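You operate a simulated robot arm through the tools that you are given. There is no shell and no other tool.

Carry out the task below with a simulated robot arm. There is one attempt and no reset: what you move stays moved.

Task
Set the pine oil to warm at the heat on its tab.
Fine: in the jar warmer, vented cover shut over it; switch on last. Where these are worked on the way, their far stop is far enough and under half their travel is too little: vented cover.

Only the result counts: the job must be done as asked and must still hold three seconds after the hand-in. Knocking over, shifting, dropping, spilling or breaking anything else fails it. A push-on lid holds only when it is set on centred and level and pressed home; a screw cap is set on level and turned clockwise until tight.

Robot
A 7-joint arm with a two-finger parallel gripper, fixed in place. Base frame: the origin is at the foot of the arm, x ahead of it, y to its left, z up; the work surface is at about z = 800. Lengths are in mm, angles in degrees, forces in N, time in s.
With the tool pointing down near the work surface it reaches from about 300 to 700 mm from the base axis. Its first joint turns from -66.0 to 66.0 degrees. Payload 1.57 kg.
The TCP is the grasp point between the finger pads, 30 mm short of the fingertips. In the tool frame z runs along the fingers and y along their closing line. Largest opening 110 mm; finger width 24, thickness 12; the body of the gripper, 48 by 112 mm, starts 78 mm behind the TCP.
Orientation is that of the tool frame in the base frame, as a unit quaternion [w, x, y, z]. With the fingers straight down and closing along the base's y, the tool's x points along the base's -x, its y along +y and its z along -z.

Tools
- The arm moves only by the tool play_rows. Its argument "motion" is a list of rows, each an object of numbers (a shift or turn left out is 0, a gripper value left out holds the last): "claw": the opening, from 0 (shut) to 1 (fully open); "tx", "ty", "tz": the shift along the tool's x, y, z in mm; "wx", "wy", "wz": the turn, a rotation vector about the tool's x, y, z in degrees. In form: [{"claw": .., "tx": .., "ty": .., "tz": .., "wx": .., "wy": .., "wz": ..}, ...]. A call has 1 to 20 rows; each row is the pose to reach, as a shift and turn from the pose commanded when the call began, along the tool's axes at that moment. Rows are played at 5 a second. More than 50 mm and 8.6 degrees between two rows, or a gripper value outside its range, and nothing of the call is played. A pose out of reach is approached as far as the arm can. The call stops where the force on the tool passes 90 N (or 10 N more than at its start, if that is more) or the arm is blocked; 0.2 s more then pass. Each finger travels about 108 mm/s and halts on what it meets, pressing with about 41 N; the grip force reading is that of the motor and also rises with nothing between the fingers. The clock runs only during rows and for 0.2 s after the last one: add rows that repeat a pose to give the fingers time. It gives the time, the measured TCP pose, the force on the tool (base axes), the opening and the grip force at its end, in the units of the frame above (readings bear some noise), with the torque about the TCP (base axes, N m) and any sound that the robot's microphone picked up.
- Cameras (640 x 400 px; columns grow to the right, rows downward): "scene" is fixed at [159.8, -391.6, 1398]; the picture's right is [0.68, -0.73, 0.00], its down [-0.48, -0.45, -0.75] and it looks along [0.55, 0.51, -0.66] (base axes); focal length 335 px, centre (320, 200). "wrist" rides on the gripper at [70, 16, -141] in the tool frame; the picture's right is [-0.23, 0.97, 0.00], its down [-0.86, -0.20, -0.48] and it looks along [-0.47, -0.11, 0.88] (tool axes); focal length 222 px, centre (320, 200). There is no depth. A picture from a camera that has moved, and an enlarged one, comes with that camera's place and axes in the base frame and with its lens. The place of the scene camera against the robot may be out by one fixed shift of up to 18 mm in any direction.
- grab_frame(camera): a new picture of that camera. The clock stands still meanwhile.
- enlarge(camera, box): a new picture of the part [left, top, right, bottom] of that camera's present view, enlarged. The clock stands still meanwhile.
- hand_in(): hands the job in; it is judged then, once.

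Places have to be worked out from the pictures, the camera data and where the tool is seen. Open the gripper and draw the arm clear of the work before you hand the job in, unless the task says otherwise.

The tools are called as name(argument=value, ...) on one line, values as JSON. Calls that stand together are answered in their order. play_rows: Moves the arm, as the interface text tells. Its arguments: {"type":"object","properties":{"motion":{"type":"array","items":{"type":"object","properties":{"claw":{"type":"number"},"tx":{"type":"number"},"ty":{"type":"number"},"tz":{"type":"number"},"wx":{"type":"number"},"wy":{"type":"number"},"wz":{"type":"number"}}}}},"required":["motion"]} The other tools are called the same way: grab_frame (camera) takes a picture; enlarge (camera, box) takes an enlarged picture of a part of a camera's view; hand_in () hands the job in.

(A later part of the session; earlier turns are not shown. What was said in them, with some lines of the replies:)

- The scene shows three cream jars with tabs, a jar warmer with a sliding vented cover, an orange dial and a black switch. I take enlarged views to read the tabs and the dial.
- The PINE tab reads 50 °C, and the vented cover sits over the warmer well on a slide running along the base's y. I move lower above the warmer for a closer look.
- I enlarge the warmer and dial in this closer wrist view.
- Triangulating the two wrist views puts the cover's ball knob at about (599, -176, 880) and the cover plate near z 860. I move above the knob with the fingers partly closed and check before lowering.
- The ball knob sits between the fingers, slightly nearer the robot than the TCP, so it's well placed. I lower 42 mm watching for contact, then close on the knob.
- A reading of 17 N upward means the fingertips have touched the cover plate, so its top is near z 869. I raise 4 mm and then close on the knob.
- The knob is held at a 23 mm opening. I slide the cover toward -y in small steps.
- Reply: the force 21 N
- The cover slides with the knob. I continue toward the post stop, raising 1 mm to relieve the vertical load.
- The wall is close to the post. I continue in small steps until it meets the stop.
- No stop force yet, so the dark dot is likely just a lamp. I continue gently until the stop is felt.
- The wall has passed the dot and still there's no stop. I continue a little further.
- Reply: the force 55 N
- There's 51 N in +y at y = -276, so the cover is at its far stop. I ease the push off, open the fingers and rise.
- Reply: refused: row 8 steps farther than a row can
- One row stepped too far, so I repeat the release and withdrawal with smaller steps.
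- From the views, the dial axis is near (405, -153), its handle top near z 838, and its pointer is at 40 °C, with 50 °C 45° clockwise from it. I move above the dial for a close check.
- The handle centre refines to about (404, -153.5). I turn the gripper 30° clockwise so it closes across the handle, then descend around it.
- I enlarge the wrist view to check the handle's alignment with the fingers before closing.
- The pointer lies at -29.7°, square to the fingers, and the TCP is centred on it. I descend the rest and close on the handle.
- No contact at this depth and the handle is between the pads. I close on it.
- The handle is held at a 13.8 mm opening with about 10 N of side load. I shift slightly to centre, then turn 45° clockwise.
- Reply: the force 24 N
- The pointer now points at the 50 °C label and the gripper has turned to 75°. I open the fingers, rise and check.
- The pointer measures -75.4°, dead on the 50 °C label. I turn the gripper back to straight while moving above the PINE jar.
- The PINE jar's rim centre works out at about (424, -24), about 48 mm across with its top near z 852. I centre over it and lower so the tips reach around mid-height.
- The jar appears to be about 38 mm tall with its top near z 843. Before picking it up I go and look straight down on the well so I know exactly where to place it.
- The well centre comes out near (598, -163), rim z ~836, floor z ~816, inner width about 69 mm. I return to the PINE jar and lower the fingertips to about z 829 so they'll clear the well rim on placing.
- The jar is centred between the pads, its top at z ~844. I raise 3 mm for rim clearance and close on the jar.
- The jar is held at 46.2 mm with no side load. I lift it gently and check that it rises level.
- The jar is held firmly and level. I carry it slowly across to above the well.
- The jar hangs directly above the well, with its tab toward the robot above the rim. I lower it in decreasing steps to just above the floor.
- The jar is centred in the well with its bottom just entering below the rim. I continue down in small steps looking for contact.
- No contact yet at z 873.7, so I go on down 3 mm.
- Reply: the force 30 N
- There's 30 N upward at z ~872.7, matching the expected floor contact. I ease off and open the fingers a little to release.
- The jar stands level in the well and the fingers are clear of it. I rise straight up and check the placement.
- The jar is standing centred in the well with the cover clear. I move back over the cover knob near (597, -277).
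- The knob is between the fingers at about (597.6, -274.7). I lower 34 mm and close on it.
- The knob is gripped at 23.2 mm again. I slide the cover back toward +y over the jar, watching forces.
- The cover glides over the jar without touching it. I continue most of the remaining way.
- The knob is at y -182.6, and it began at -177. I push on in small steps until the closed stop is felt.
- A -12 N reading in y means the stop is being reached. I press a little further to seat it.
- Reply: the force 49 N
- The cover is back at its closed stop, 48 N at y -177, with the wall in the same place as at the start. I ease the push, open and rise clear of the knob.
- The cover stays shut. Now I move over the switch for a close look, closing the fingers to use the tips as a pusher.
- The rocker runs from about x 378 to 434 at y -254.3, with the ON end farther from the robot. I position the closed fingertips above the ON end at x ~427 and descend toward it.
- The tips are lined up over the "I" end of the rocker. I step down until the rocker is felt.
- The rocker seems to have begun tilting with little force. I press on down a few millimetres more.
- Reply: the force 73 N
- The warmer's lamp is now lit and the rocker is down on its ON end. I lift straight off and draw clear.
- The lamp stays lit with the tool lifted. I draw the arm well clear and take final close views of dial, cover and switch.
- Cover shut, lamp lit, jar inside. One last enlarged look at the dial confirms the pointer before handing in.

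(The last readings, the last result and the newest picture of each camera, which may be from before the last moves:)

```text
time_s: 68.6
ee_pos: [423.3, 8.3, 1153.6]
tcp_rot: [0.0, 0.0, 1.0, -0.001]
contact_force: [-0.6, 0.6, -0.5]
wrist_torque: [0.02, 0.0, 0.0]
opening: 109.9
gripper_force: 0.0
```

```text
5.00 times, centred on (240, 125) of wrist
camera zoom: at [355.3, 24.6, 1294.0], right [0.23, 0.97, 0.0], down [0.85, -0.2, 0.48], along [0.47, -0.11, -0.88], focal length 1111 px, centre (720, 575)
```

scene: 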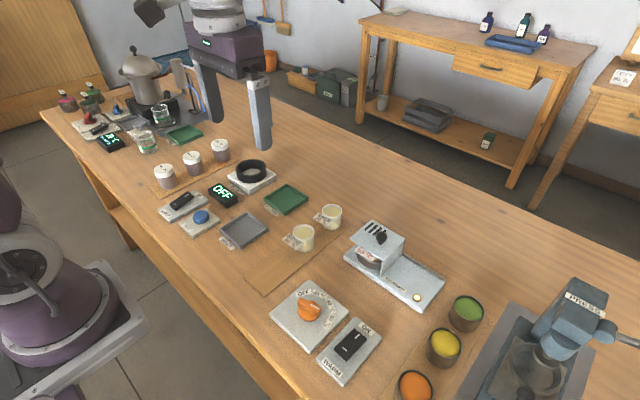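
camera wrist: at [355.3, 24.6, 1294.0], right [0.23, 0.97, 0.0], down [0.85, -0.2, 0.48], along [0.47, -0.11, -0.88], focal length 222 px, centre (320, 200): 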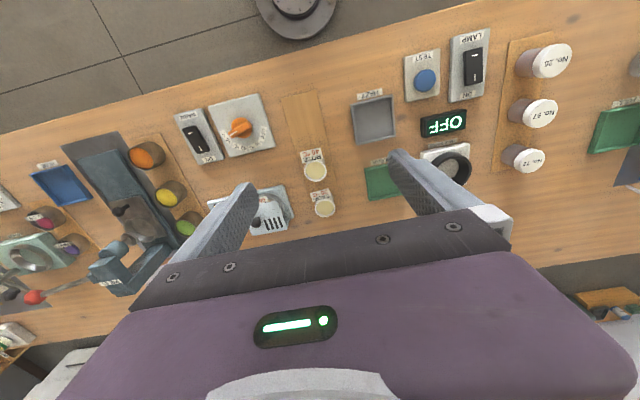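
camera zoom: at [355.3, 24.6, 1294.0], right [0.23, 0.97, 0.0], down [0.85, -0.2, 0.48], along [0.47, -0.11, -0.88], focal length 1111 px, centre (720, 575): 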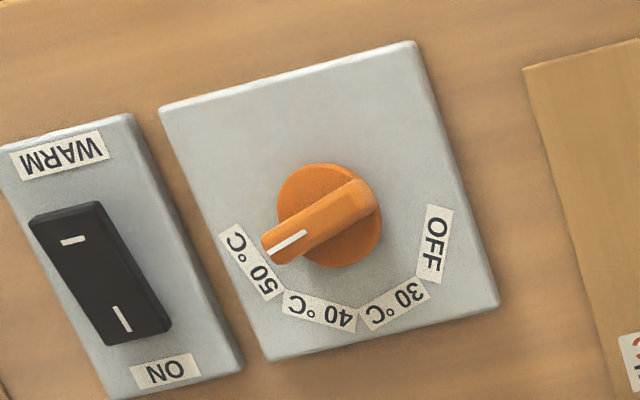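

The pointer's slope matches -75°, right on 50 °C. The jar is in the warmer, the cover is at its closed stop, the switch is ON with the lamp lit, and the gripper is open and clear, so I hand in.

hand_in()

```text
The job is handed in.
```

The pine oil jar is in the jar warmer with the dial set to 50 °C, the heat on its tab. The vented cover is shut and the switch is on. I handed the job in and it was accepted, but no verdict came back.

- **Cover:** I slid it open to its far stop before placing the jar. I then pushed it back to the closed stop, the same position it started in.
- **Dial:** it started at 40 °C. After I turned it and let go, the pointer measured within about half a degree of the 50 °C mark.
- **Jar:** it is standing level and roughly centred in the well, and the cover passed over it without touching.
- **Switch:** I pressed it last. The lamp on the warmer lit and stayed lit after I lifted off.

In the final pictures nothing else looked knocked over or moved. The gripper was open and clear of the work.
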